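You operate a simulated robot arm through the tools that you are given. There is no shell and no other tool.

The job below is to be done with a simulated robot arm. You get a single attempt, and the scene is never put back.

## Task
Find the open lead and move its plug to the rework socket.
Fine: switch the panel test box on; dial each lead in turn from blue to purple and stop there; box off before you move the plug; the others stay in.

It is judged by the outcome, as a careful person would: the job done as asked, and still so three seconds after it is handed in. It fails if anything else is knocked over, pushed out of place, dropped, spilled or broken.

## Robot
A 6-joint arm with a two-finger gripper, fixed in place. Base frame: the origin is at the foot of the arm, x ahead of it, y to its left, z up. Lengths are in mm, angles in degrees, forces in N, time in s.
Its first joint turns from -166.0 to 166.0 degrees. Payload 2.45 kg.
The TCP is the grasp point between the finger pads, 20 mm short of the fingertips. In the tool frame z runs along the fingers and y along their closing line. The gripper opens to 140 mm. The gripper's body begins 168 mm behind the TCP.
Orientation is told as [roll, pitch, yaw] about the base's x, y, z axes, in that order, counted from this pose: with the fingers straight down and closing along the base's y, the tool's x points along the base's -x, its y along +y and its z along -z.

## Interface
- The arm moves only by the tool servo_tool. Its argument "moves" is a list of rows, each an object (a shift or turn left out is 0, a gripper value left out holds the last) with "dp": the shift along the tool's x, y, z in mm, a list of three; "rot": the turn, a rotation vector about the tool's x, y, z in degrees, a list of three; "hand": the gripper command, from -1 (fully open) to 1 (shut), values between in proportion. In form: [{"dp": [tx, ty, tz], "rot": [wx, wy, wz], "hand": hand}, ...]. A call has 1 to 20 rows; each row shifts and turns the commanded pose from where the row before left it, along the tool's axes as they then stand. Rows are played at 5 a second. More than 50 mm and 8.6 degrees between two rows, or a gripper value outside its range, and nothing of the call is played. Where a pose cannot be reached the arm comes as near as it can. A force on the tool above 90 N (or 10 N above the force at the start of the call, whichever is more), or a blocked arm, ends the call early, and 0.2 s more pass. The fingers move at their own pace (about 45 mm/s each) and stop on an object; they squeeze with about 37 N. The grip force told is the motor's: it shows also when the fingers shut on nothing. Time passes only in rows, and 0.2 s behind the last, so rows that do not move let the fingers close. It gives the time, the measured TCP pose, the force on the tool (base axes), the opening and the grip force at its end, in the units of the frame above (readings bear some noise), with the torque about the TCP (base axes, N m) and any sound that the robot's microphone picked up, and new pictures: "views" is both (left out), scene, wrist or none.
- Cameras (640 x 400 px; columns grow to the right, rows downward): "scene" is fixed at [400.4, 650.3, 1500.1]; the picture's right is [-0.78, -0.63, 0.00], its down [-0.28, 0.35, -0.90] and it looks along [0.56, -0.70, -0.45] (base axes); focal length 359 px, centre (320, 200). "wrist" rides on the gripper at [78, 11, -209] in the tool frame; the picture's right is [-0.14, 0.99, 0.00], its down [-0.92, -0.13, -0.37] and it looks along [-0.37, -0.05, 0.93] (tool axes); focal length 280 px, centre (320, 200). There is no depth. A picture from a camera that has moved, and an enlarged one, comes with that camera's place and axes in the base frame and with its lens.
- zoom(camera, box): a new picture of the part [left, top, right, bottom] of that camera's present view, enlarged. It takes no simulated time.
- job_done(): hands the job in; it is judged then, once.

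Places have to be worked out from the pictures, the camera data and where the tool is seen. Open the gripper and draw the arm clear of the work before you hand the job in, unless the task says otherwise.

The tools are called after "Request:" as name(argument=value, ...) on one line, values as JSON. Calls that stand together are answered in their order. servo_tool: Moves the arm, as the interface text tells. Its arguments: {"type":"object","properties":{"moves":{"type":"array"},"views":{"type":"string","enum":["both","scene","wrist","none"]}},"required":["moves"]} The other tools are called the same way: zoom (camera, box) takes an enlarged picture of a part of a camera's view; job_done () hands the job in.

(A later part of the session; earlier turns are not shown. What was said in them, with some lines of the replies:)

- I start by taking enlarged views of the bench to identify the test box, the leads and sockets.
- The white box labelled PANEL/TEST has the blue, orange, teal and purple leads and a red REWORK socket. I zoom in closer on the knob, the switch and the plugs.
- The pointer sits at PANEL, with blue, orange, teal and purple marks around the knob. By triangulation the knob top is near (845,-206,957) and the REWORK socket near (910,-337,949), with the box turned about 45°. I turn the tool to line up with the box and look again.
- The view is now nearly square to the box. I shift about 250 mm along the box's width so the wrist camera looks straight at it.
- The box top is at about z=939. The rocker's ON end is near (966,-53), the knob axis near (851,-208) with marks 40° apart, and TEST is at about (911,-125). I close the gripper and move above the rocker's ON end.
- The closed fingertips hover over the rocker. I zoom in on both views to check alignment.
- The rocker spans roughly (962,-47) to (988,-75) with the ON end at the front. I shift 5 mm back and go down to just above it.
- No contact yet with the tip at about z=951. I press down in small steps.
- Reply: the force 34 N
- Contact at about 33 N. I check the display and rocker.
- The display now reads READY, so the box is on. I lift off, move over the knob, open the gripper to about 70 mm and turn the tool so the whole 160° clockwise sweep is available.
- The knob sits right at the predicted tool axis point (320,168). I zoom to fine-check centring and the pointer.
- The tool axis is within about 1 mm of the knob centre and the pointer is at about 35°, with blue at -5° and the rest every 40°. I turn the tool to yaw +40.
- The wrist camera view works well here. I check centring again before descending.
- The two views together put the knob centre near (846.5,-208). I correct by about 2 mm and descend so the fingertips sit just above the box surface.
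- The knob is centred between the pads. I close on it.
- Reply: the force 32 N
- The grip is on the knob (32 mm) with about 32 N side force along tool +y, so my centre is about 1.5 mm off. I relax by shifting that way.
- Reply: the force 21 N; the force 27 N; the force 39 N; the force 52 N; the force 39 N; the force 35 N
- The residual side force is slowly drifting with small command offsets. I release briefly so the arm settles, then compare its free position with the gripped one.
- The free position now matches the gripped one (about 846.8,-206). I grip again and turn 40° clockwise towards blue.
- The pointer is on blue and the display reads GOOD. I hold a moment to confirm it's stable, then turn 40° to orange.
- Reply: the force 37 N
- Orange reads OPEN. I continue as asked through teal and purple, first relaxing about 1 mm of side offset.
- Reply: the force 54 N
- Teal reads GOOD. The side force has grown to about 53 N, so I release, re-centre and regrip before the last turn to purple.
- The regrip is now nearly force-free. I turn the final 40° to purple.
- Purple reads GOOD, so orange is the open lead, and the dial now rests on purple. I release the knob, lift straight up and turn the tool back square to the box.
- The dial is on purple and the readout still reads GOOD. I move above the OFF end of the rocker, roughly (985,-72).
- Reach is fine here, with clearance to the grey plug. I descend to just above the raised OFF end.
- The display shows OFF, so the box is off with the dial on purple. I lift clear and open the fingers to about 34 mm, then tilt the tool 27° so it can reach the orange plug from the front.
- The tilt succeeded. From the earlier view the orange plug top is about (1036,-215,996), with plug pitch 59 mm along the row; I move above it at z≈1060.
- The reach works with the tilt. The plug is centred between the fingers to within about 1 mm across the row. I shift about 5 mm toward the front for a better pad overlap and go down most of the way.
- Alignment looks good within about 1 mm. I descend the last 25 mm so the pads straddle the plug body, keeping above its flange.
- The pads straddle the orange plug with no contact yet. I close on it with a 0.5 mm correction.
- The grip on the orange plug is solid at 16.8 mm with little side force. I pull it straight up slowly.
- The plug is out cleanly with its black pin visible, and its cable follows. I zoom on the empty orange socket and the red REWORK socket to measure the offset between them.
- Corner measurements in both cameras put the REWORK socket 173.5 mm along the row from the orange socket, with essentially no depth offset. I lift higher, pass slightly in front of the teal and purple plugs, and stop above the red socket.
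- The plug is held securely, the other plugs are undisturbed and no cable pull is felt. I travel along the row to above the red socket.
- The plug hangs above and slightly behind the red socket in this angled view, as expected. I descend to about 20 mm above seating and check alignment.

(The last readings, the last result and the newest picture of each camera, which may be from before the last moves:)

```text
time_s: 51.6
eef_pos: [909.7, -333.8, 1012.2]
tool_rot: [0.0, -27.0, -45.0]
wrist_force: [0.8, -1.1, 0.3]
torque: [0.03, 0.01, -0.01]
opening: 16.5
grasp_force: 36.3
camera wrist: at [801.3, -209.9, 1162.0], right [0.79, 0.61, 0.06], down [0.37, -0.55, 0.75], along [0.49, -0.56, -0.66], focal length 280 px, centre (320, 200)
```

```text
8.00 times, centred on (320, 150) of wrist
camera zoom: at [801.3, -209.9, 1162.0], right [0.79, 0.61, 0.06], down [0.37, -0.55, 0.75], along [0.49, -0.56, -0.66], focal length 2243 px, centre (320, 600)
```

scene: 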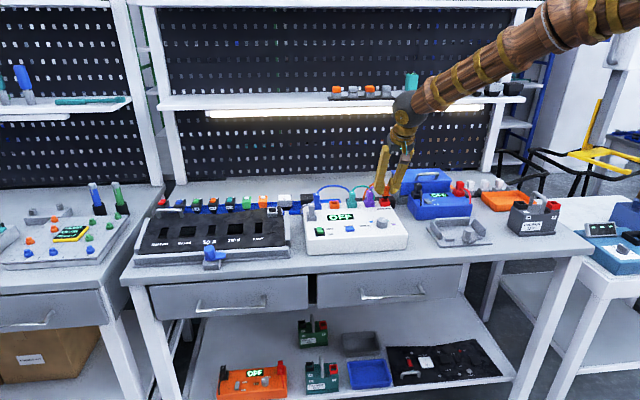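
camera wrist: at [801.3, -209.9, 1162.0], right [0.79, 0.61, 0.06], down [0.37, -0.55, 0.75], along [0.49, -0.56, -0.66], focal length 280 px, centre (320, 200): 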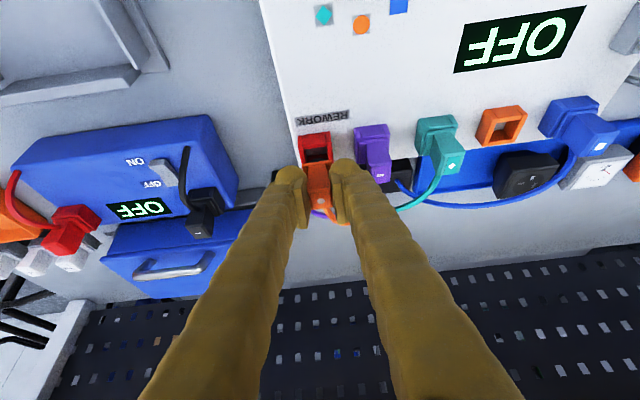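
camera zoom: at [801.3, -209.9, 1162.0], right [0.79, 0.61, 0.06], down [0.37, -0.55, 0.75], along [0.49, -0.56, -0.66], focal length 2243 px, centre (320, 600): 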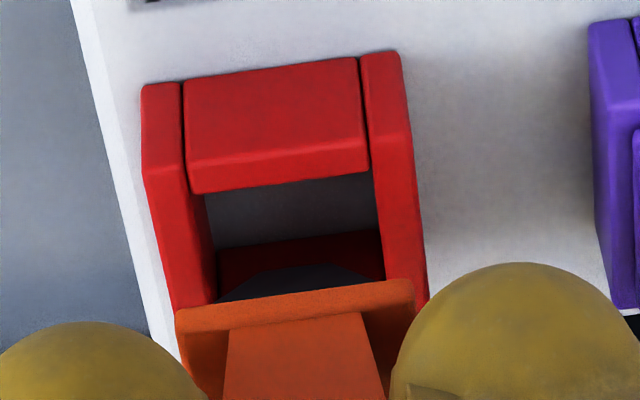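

The plug–socket picture here is pixel-for-pixel the same as it was over the orange socket, so alignment is within a few tenths of a mm. I lower it gently.

Request:
servo_tool(moves=[{"dp": [1.362, 0, 2.673], "hand": 1}, {"dp": [1.362, 0, 2.673], "hand": 1}, {"dp": [1.362, 0, 2.673], "hand": 1}, {"dp": [1.362, 0, 2.673], "hand": 1}, {"hand": 1}], views="none")

Request:
zoom(camera="scene", box=[365, 187, 405, 212])

```text
time_s: 52.8
eef_pos: [909.0, -331.5, 998.2]
tool_rot: [0.0, -27.2, -45.0]
wrist_force: [0.5, -0.3, 0.3]
torque: [-0.05, 0.01, 0.0]
opening: 16.7
grasp_force: 36.9
```

```text
16.00 times, centred on (385, 200) of scene
camera zoom: at [400.4, 650.3, 1500.1], right [-0.78, -0.63, 0.0], down [-0.28, 0.35, -0.9], along [0.56, -0.7, -0.45], focal length 5749 px, centre (-720, 208)
```

zoom: 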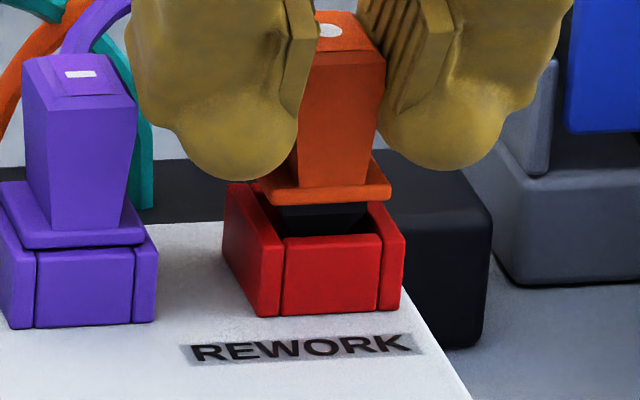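

The pin is entering the socket without any contact force. I continue the last few millimetres.

Request:
servo_tool(moves=[{"dp": [0.908, 0, 1.782], "hand": 1}, {"dp": [0.908, 0, 1.782], "hand": 1}, {"dp": [0.908, 0, 1.782], "hand": 1}, {"hand": 1}], views="none")

Request:
zoom(camera="scene", box=[365, 187, 405, 212])

```text
time_s: 53.8
eef_pos: [909.6, -332.9, 992.9]
tool_rot: [0.0, -27.0, -44.9]
wrist_force: [0.7, 0.3, -0.7]
torque: [0.01, 0.01, 0.02]
opening: 16.4
grasp_force: 36.9
```

```text
16.00 times, centred on (385, 200) of scene
camera zoom: at [400.4, 650.3, 1500.1], right [-0.78, -0.63, 0.0], down [-0.28, 0.35, -0.9], along [0.56, -0.7, -0.45], focal length 5749 px, centre (-720, 208)
```

zoom: 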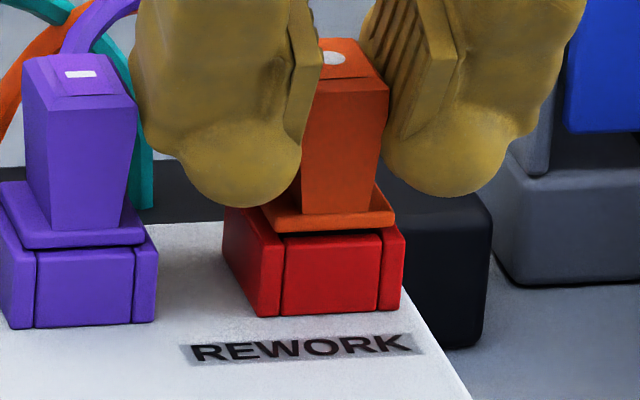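

Nearly seated, about 1–2 mm left. I press gently in 1 mm steps.

Request:
servo_tool(moves=[{"dp": [0.454, 0, 0.891], "hand": 1}, {"dp": [0.454, 0, 0.891], "hand": 1}, {"hand": 1}], views="none")

Request:
zoom(camera="scene", box=[365, 187, 405, 212])

```text
time_s: 54.6
eef_pos: [909.0, -334.4, 991.1]
tool_rot: [-0.1, -27.1, -45.0]
wrist_force: [6.1, -10.9, 9.3]
torque: [-0.49, -0.39, 0.04]
opening: 16.4
grasp_force: 36.6
```

```text
16.00 times, centred on (385, 200) of scene
camera zoom: at [400.4, 650.3, 1500.1], right [-0.78, -0.63, 0.0], down [-0.28, 0.35, -0.9], along [0.56, -0.7, -0.45], focal length 5749 px, centre (-720, 208)
```

zoom: 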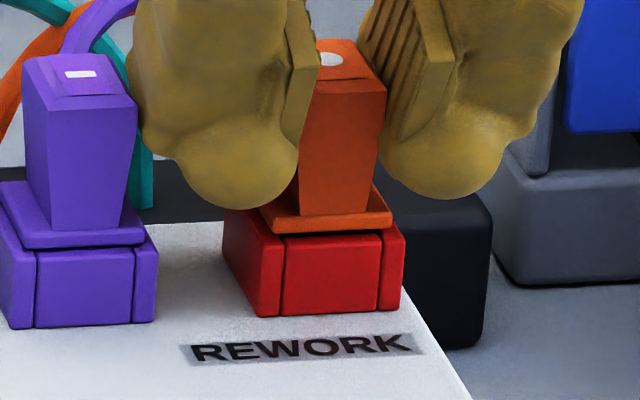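

There is now contact (about 9 N up), and the flange sits on the rim just like the purple one. I press one more millimetre to make sure it's fully home.

Request:
servo_tool(moves=[{"dp": [0.454, 0, 0.891], "hand": 1}, {"hand": 1}, {"hand": 1}], views="both")

Request:
zoom(camera="scene", box=[365, 187, 405, 212])

Request:
zoom(camera="wrist", box=[240, 120, 400, 220])

```text
time_s: 55.4
eef_pos: [909.4, -333.2, 989.8]
tool_rot: [0.0, -27.1, -44.9]
wrist_force: [-0.5, -7.5, 24.5]
torque: [-0.35, -0.22, 0.01]
opening: 16.9
grasp_force: 37.0
camera wrist: at [801.1, -209.9, 1140.6], right [0.79, 0.61, 0.06], down [0.37, -0.55, 0.75], along [0.49, -0.56, -0.66], focal length 280 px, centre (320, 200)
```

scene: 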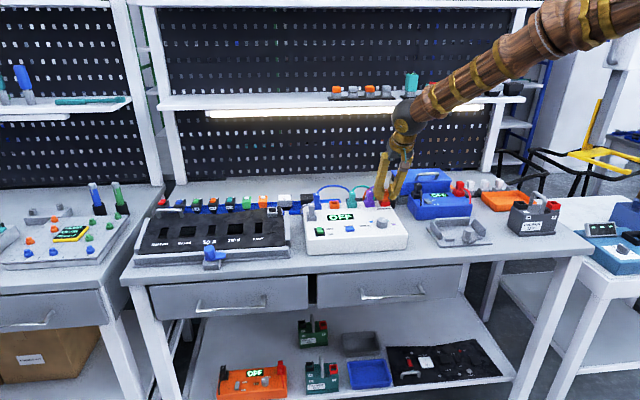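
wrist: 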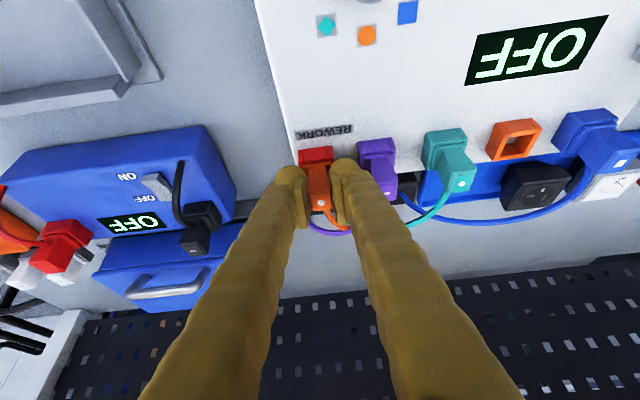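

```text
16.00 times, centred on (385, 200) of scene
camera zoom: at [400.4, 650.3, 1500.1], right [-0.78, -0.63, 0.0], down [-0.28, 0.35, -0.9], along [0.56, -0.7, -0.45], focal length 5749 px, centre (-720, 208)
```

zoom: 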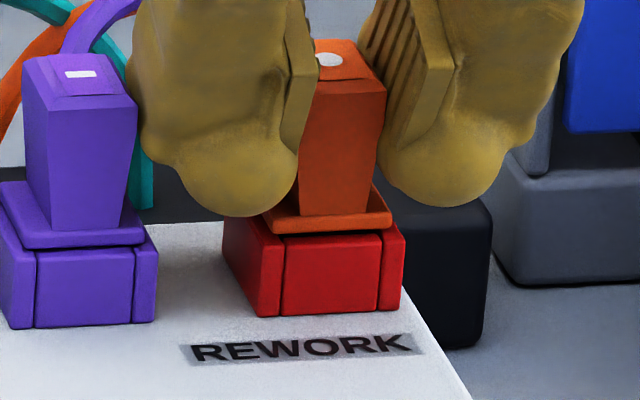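

```text
4.00 times, centred on (320, 170) of wrist
camera zoom: at [801.1, -209.9, 1140.6], right [0.79, 0.61, 0.06], down [0.37, -0.55, 0.75], along [0.49, -0.56, -0.66], focal length 1122 px, centre (320, 320)
```

zoom: 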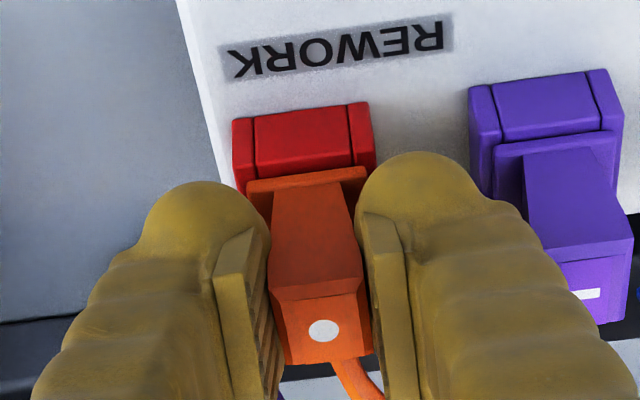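

The plug is fully seated: TCP height and the view match the original seated grip exactly, and about 25 N of press is showing. I relax the push and open the fingers to 35 mm as before.

Request:
servo_tool(moves=[{"dp": [-0.454, 0, -0.891], "hand": 1}, {"hand": 0.5}, {"hand": 0.5}, {"hand": 0.5}], views="none")

Request:
zoom(camera="scene", box=[365, 187, 405, 212])

```text
time_s: 56.4
eef_pos: [910.2, -333.6, 990.5]
tool_rot: [0.0, -27.1, -44.9]
wrist_force: [-0.3, -0.3, 0.0]
torque: [-0.03, 0.04, -0.04]
opening: 34.8
grasp_force: 0.0
```

```text
16.00 times, centred on (385, 200) of scene
camera zoom: at [400.4, 650.3, 1500.1], right [-0.78, -0.63, 0.0], down [-0.28, 0.35, -0.9], along [0.56, -0.7, -0.45], focal length 5749 px, centre (-720, 208)
```

zoom: 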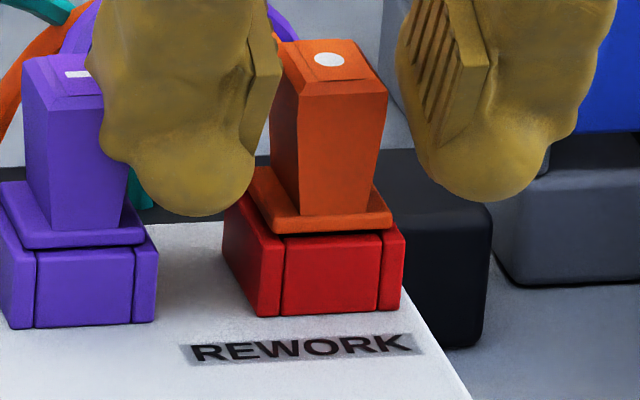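

The fingers are free and the plug stays seated upright. I lift straight up, then draw back towards the front.

Request:
servo_tool(moves=[{"dp": [-4.54, 0, -8.9], "hand": 0.5}, {"dp": [-9.1, 0, -17.8], "hand": 0.5}, {"dp": [-13.6, 0, -26.7], "hand": 0.5}, {"dp": [-18.2, 0, -35.6], "hand": 0.5}, {"dp": [17, 0, -40], "hand": 0.5}, {"dp": [17, 0, -40], "hand": 0.5}, {"dp": [25, 0, -40], "hand": 0}, {"dp": [25, 0, -40], "hand": -0.5}, {"dp": [25, 0, -40], "hand": -1}, {"rot": [0, 6.75, 0], "hand": -1}, {"rot": [0, 6.75, 0], "hand": -1}, {"rot": [0, 6.75, 0], "hand": -1}, {"rot": [0, 6.75, 0], "hand": -1}, {"hand": -1}], views="both")

Request:
zoom(camera="scene", box=[290, 165, 410, 240])

Request:
zoom(camera="wrist", box=[220, 100, 540, 300])

```text
time_s: 59.4
eef_pos: [776.6, -200.0, 1219.9]
tool_rot: [0.1, 0.1, -44.8]
wrist_force: [-0.3, -0.1, -0.1]
torque: [0.02, 0.01, -0.01]
opening: 139.9
grasp_force: 0.1
camera wrist: at [730.0, -138.3, 1428.1], right [0.8, 0.6, 0.0], down [0.56, -0.74, 0.37], along [0.22, -0.29, -0.93], focal length 280 px, centre (320, 200)
```

scene: 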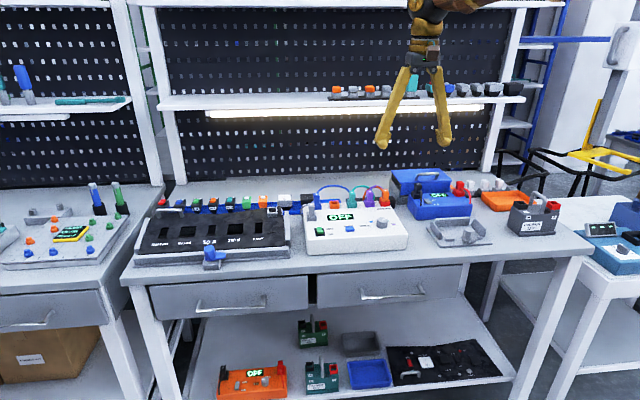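
wrist: 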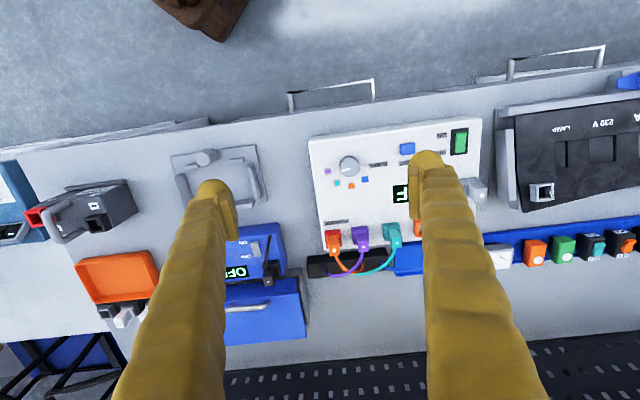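

```text
5.33 times, centred on (350, 202) of scene
camera zoom: at [400.4, 650.3, 1500.1], right [-0.78, -0.63, 0.0], down [-0.28, 0.35, -0.9], along [0.56, -0.7, -0.45], focal length 1916 px, centre (160, 187)
```

zoom: 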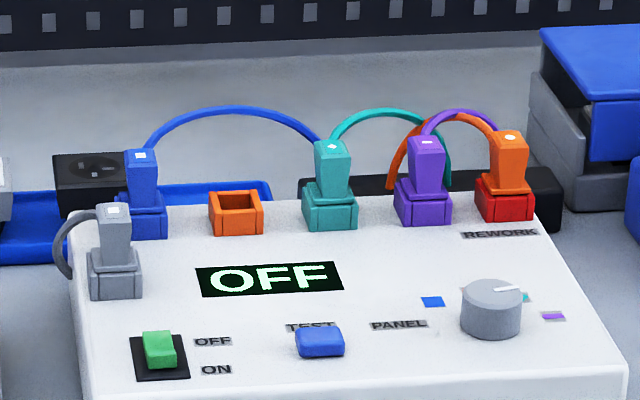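

```text
2.00 times, centred on (380, 200) of wrist
camera zoom: at [730.0, -138.3, 1428.1], right [0.8, 0.6, 0.0], down [0.56, -0.74, 0.37], along [0.22, -0.29, -0.93], focal length 561 px, centre (200, 200)
```

zoom: 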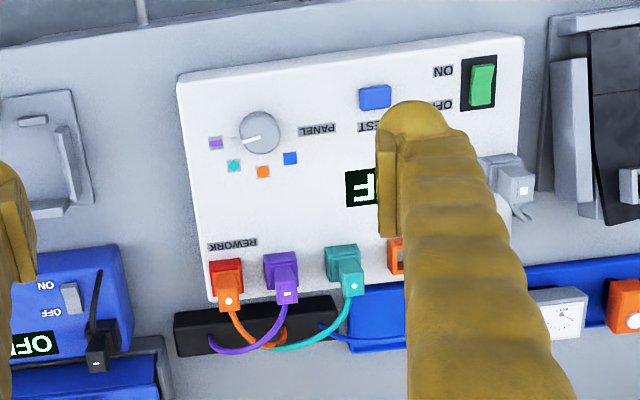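

The orange plug is seated in REWORK, and blue, teal, purple and grey are still in. The dial points to purple, the display shows OFF, and the gripper is open and clear, so I hand the job in.

Request:
job_done()

```text
The job is handed in.
```

The orange lead was the open one, and its plug is now seated in the red REWORK socket.

- **Testing:** With the box on, I dialled each lead in turn. Blue read GOOD, orange OPEN, teal GOOD and purple GOOD. The dial is still on purple.
- **Moving the plug:** I switched the box off before touching the plug. The orange plug went in without forcing and stayed upright when released.
- **Everything else:** The blue, teal, purple and grey plugs are still in place. In the last pictures nothing else had been moved or knocked, and the gripper was open and clear of the bench.
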